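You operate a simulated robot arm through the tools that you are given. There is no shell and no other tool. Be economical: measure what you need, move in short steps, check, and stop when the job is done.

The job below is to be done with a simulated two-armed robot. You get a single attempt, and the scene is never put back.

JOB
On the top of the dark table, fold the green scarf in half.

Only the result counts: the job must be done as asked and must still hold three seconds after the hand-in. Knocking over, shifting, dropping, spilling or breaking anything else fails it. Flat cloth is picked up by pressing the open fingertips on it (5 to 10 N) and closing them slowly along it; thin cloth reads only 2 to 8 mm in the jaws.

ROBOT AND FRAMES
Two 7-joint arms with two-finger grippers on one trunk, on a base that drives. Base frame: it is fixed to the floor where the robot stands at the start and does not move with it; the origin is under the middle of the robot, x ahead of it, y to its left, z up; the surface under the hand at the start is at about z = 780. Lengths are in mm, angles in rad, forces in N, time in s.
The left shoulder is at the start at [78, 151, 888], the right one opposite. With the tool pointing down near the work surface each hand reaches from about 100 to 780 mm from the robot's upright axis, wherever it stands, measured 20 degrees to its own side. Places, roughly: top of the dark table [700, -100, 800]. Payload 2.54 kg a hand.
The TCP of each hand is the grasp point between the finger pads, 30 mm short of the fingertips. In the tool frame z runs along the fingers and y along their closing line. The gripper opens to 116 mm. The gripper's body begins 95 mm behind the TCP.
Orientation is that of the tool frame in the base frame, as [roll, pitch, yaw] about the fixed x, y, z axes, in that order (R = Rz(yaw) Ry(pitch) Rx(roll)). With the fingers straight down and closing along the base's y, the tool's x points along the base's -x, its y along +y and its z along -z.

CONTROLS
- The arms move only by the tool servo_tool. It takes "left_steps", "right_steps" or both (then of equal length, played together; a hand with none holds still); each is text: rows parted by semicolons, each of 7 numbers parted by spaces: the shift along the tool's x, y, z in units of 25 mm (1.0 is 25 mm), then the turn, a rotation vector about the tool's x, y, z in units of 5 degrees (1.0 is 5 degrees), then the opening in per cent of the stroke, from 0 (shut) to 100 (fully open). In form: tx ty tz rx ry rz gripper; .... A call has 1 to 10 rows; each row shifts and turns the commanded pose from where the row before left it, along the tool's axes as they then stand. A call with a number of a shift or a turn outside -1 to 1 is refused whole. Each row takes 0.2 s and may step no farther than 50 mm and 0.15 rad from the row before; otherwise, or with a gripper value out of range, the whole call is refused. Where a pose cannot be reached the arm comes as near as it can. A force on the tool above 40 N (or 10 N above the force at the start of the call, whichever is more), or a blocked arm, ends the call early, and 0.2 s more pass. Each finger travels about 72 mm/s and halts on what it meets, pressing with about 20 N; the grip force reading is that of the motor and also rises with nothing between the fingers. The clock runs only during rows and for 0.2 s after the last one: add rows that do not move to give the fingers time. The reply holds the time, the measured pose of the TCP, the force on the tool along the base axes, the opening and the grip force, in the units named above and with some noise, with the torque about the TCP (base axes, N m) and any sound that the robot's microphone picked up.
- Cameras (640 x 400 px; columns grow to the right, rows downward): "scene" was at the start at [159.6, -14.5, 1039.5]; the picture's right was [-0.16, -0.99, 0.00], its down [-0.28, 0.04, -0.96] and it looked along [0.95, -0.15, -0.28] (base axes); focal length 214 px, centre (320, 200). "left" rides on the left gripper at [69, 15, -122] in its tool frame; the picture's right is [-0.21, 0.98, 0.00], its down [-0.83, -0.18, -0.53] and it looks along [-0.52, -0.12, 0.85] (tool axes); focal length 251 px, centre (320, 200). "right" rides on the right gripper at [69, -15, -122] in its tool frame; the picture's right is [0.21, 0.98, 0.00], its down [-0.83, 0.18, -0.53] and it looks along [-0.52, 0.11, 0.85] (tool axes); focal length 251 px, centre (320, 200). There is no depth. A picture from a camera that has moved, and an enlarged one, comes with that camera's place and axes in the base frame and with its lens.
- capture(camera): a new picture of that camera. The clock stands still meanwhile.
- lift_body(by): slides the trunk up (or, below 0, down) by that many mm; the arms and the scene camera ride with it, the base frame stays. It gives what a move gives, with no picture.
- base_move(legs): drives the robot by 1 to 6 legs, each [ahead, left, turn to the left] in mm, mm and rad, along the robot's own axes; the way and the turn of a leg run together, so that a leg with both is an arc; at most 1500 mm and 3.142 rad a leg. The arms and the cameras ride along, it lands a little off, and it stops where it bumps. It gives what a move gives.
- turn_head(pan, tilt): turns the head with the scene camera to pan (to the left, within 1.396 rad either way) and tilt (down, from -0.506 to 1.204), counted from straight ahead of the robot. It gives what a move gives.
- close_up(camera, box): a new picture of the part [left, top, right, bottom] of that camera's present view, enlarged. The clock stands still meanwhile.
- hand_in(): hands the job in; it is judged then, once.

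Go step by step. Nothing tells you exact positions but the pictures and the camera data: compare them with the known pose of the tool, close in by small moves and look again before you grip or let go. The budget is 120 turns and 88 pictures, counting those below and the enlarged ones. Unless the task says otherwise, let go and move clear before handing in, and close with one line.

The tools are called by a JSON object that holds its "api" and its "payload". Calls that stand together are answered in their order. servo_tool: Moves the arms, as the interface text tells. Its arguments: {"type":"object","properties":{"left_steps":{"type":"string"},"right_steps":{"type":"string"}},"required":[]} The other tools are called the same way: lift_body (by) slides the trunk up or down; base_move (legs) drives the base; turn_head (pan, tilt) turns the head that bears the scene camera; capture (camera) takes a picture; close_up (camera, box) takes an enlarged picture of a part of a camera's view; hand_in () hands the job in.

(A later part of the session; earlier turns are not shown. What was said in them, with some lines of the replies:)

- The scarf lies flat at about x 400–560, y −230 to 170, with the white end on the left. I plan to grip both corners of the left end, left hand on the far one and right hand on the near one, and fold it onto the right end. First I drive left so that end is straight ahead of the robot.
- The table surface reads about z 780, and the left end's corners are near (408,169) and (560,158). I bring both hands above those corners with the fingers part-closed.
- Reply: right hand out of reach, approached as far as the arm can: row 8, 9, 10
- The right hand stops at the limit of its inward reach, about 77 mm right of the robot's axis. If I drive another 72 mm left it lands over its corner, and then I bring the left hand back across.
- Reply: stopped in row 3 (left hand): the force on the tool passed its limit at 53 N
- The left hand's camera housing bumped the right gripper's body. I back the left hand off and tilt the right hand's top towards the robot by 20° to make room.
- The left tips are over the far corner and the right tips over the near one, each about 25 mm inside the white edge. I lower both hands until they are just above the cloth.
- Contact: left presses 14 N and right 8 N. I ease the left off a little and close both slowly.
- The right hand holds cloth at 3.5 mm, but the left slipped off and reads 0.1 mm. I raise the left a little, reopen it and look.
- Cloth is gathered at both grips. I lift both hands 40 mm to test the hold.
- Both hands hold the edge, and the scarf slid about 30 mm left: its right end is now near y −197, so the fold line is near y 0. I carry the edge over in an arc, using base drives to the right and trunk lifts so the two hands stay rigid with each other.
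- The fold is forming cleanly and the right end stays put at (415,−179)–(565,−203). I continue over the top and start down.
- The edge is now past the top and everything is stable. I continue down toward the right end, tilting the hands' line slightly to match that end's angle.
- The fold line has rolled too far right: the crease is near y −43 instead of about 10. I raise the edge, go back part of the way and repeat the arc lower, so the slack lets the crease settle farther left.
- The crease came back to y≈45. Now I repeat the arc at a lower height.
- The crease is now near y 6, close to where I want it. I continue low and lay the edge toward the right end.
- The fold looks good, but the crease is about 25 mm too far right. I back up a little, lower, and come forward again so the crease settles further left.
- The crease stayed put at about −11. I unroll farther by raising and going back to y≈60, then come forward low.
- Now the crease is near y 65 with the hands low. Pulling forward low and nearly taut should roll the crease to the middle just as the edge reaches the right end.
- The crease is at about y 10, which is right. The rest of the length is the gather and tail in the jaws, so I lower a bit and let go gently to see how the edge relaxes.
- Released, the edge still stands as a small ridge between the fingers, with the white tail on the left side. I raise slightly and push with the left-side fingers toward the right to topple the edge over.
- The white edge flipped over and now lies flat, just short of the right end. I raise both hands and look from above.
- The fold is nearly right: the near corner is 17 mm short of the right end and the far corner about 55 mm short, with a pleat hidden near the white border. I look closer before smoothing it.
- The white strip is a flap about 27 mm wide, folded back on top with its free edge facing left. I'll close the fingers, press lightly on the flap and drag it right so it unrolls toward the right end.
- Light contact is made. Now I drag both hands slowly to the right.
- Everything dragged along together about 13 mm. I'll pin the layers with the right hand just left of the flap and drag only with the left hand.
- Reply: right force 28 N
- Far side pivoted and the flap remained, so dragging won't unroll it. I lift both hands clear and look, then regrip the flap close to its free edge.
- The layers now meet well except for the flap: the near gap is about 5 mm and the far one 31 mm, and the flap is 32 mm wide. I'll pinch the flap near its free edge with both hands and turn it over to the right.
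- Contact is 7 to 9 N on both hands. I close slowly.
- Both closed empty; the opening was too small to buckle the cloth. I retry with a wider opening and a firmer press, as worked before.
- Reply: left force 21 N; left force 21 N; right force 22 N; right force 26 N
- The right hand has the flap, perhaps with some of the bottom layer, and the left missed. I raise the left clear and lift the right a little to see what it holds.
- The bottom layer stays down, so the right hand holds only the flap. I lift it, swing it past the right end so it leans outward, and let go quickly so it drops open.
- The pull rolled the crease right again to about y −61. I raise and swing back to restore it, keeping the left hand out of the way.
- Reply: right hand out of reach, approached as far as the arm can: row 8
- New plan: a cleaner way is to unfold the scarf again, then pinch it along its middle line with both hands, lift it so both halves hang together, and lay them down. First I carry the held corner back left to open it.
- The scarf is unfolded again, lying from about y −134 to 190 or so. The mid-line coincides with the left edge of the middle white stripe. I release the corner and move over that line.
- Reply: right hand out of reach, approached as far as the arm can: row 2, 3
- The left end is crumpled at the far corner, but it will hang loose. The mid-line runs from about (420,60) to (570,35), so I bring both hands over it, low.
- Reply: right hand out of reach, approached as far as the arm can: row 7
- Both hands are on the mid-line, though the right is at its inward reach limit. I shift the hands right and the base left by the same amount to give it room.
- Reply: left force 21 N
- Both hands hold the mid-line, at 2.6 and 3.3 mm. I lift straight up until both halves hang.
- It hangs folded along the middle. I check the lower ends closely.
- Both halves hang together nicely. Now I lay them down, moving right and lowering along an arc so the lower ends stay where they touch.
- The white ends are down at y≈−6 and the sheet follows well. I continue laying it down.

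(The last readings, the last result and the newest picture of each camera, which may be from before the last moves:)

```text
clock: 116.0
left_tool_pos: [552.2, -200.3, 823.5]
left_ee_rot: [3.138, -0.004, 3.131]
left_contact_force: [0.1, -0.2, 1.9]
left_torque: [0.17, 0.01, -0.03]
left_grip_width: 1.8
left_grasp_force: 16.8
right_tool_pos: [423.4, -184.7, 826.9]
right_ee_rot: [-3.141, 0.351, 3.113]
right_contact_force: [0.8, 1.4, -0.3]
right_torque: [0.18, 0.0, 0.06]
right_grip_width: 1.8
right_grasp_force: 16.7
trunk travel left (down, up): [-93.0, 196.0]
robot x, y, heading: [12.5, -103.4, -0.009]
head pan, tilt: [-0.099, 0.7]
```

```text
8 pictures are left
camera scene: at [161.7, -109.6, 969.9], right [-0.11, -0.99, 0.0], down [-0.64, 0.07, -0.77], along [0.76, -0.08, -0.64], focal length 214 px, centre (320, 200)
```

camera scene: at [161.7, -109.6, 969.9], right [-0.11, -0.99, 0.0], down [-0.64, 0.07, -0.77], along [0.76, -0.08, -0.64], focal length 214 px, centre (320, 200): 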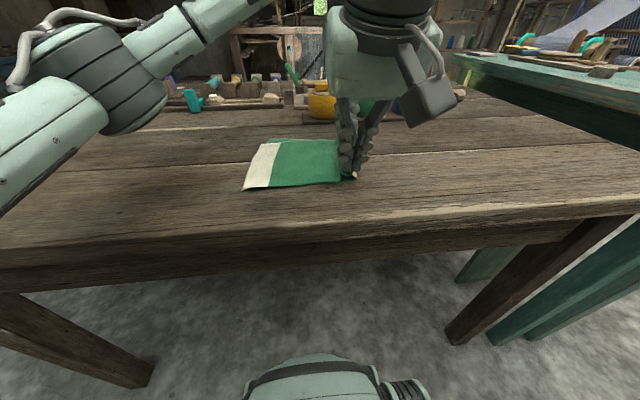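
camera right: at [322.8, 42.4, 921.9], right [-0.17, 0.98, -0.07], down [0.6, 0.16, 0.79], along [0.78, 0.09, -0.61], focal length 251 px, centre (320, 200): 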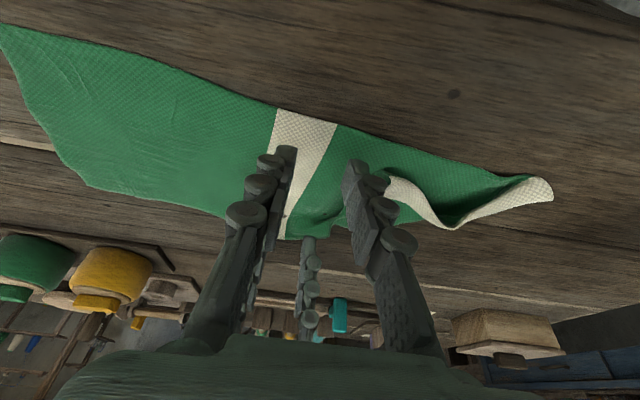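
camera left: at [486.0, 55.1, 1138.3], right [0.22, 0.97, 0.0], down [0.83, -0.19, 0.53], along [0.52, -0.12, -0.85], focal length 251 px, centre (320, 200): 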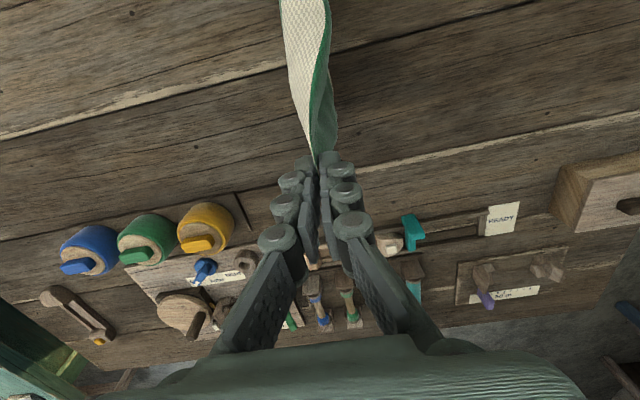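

The halves are stacked, with the hands just short of full stretch. I move a little further right, lower, and release gently.

{"api": "base_move", "payload": {"legs": [[0, -18, 0]]}}

{"api": "lift_body", "payload": {"by": -8}}

{"api": "servo_tool", "payload": {"left_steps": "0 0 0 0 0 0 5;0 0 0 0 0 0 10;0 0 0 0 0 0 18;0 0 0 0 0 0 28;0 0 -0.1 0 0 0 40;0 0 -0.3 0 0 0 50;0 0 -0.7 0 0 0 60;0 0 -0.8 0 0 0 60;0 0 -0.8 0 0 0 60;0 0 -0.8 0 0 0 60", "right_steps": "0 0 0 0 0 0 5;0 0 0 0 0 0 10;0 0 0 0 0 0 18;0 0 0 0 0 0 28;-0.034 0 -0.094 0 0 0 40;-0.1 0 -0.28 0 0 0 50;-0.24 0 -0.66 0 0 0 60;-0.27 0 -0.75 0 0 0 60;-0.27 0 -0.75 0 0 0 60;-0.27 0 -0.75 0 0 0 60"}}

{"api": "capture", "payload": {"camera": "right"}}

{"api": "capture", "payload": {"camera": "left"}}

```text
clock: 116.9
left_tool_pos: [551.4, -218.7, 823.5]
left_ee_rot: [3.138, -0.005, 3.133]
left_contact_force: [-0.9, 0.2, -0.7]
left_torque: [-0.03, 0.01, -0.02]
left_grip_width: 4.2
left_grasp_force: 18.9
right_tool_pos: [424.5, -202.5, 826.2]
right_ee_rot: [-3.14, 0.352, 3.112]
right_contact_force: [1.1, -0.3, -1.3]
right_torque: [-0.04, 0.01, 0.0]
right_grip_width: 3.7
right_grasp_force: 22.3
trunk travel left (down, up): [-93.0, 196.0]
robot x, y, heading: [7.3, -118.0, -0.014]
head pan, tilt: [-0.099, 0.7]
```

```text
clock: 117.4
left_tool_pos: [551.7, -217.9, 816.1]
left_ee_rot: [3.139, -0.006, 3.13]
left_contact_force: [-0.5, -0.8, 0.0]
left_torque: [0.01, 0.0, 0.02]
left_grip_width: 3.2
left_grasp_force: 17.7
right_tool_pos: [421.9, -202.2, 818.7]
right_ee_rot: [-3.141, 0.351, 3.113]
right_contact_force: [-0.4, -0.6, 2.6]
right_torque: [0.09, 0.0, 0.05]
right_grip_width: 1.8
right_grasp_force: 16.6
trunk travel left (down, up): [-85.0, 204.0]
robot x, y, heading: [13.0, -117.1, -0.007]
head pan, tilt: [-0.099, 0.7]
```

```text
clock: 119.6
left_tool_pos: [551.4, -218.7, 904.1]
left_ee_rot: [3.138, -0.005, 3.131]
left_contact_force: [-0.2, 0.5, -0.8]
left_torque: [0.02, 0.03, 0.0]
left_grip_width: 69.6
left_grasp_force: 0.1
right_tool_pos: [425.3, -202.5, 906.9]
right_ee_rot: [3.142, 0.352, 3.112]
right_contact_force: [0.0, -0.2, 0.0]
right_torque: [0.03, 0.02, 0.0]
right_grip_width: 69.7
right_grasp_force: 0.1
trunk travel left (down, up): [-85.0, 204.0]
robot x, y, heading: [9.6, -117.3, -0.006]
head pan, tilt: [-0.099, 0.7]
```

```text
7 pictures are left
camera right: at [316.9, -214.2, 997.6], right [-0.17, 0.98, -0.07], down [0.6, 0.16, 0.79], along [0.78, 0.09, -0.61], focal length 251 px, centre (320, 200)
```

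right: 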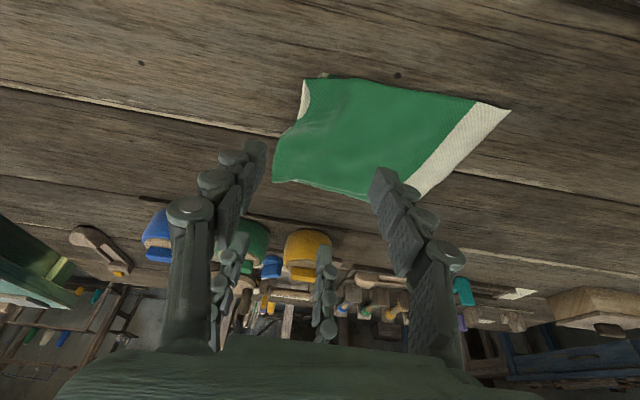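

```text
6 pictures are left
camera left: at [483.1, -204.0, 1025.0], right [0.22, 0.97, 0.0], down [0.83, -0.19, 0.53], along [0.52, -0.12, -0.85], focal length 251 px, centre (320, 200)
```

left: 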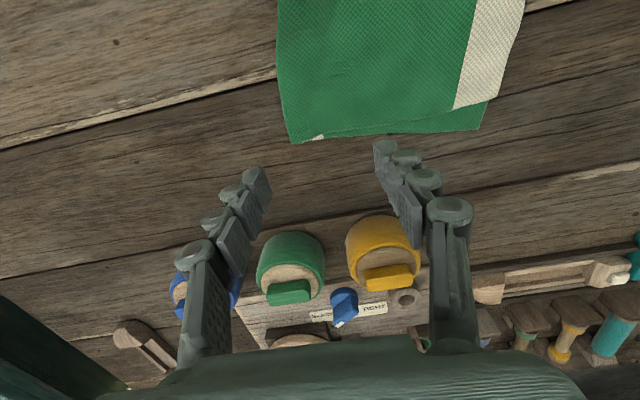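

The scarf is folded in half with its ends and sides nearly aligned. I raise the hands clear and take a final look.

{"api": "lift_body", "payload": {"by": 80}}

{"api": "close_up", "payload": {"camera": "right", "box": [230, 40, 530, 240]}}

{"api": "close_up", "payload": {"camera": "scene", "box": [200, 130, 440, 280]}}

```text
clock: 120.8
left_tool_pos: [551.8, -219.3, 982.4]
left_ee_rot: [3.136, -0.005, 3.131]
left_contact_force: [0.3, -0.7, 0.0]
left_torque: [-0.02, 0.0, -0.01]
left_grip_width: 69.7
left_grasp_force: 0.0
right_tool_pos: [425.1, -202.0, 985.6]
right_ee_rot: [-3.141, 0.352, 3.112]
right_contact_force: [-0.5, -0.1, 0.2]
right_torque: [0.03, 0.0, 0.0]
right_grip_width: 69.9
right_grasp_force: 0.0
trunk travel left (down, up): [-165.0, 124.0]
robot x, y, heading: [8.9, -116.6, -0.01]
head pan, tilt: [-0.099, 0.7]
```

```text
2.00 times, centred on (380, 140) of right
camera zoom: at [317.2, -214.2, 1077.1], right [-0.17, 0.98, -0.07], down [0.6, 0.16, 0.78], along [0.78, 0.09, -0.62], focal length 503 px, centre (200, 320)
```

zoom: 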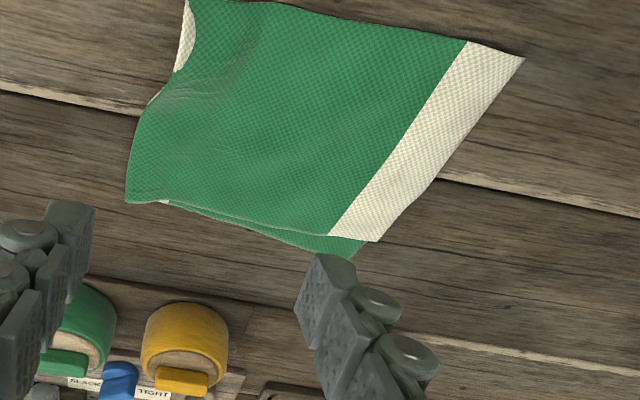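

```text
2.67 times, centred on (320, 205) of scene
camera zoom: at [161.8, -127.4, 1041.6], right [-0.11, -0.99, 0.0], down [-0.64, 0.07, -0.76], along [0.76, -0.08, -0.64], focal length 572 px, centre (320, 187)
```

zoom: 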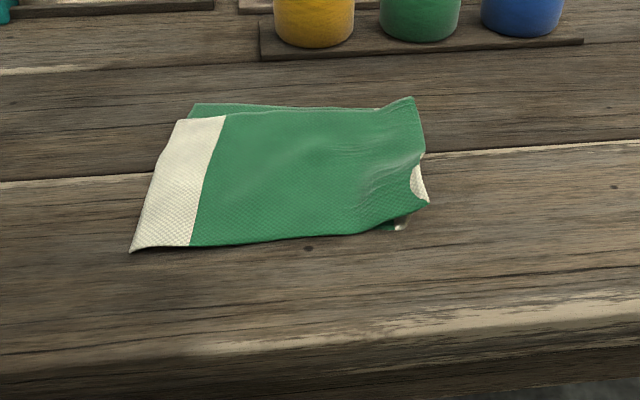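

The scarf lies folded in half with its edges within about 15 to 20 mm, nothing else has moved, and both hands are clear. I hand it in.

{"api": "hand_in", "payload": {}}

```text
The job is handed in.
```

The green scarf is folded in half on the dark table, end over end, with its edges matching to about 15–20 mm and a slight puff at the near end of the crease; the job is handed in.
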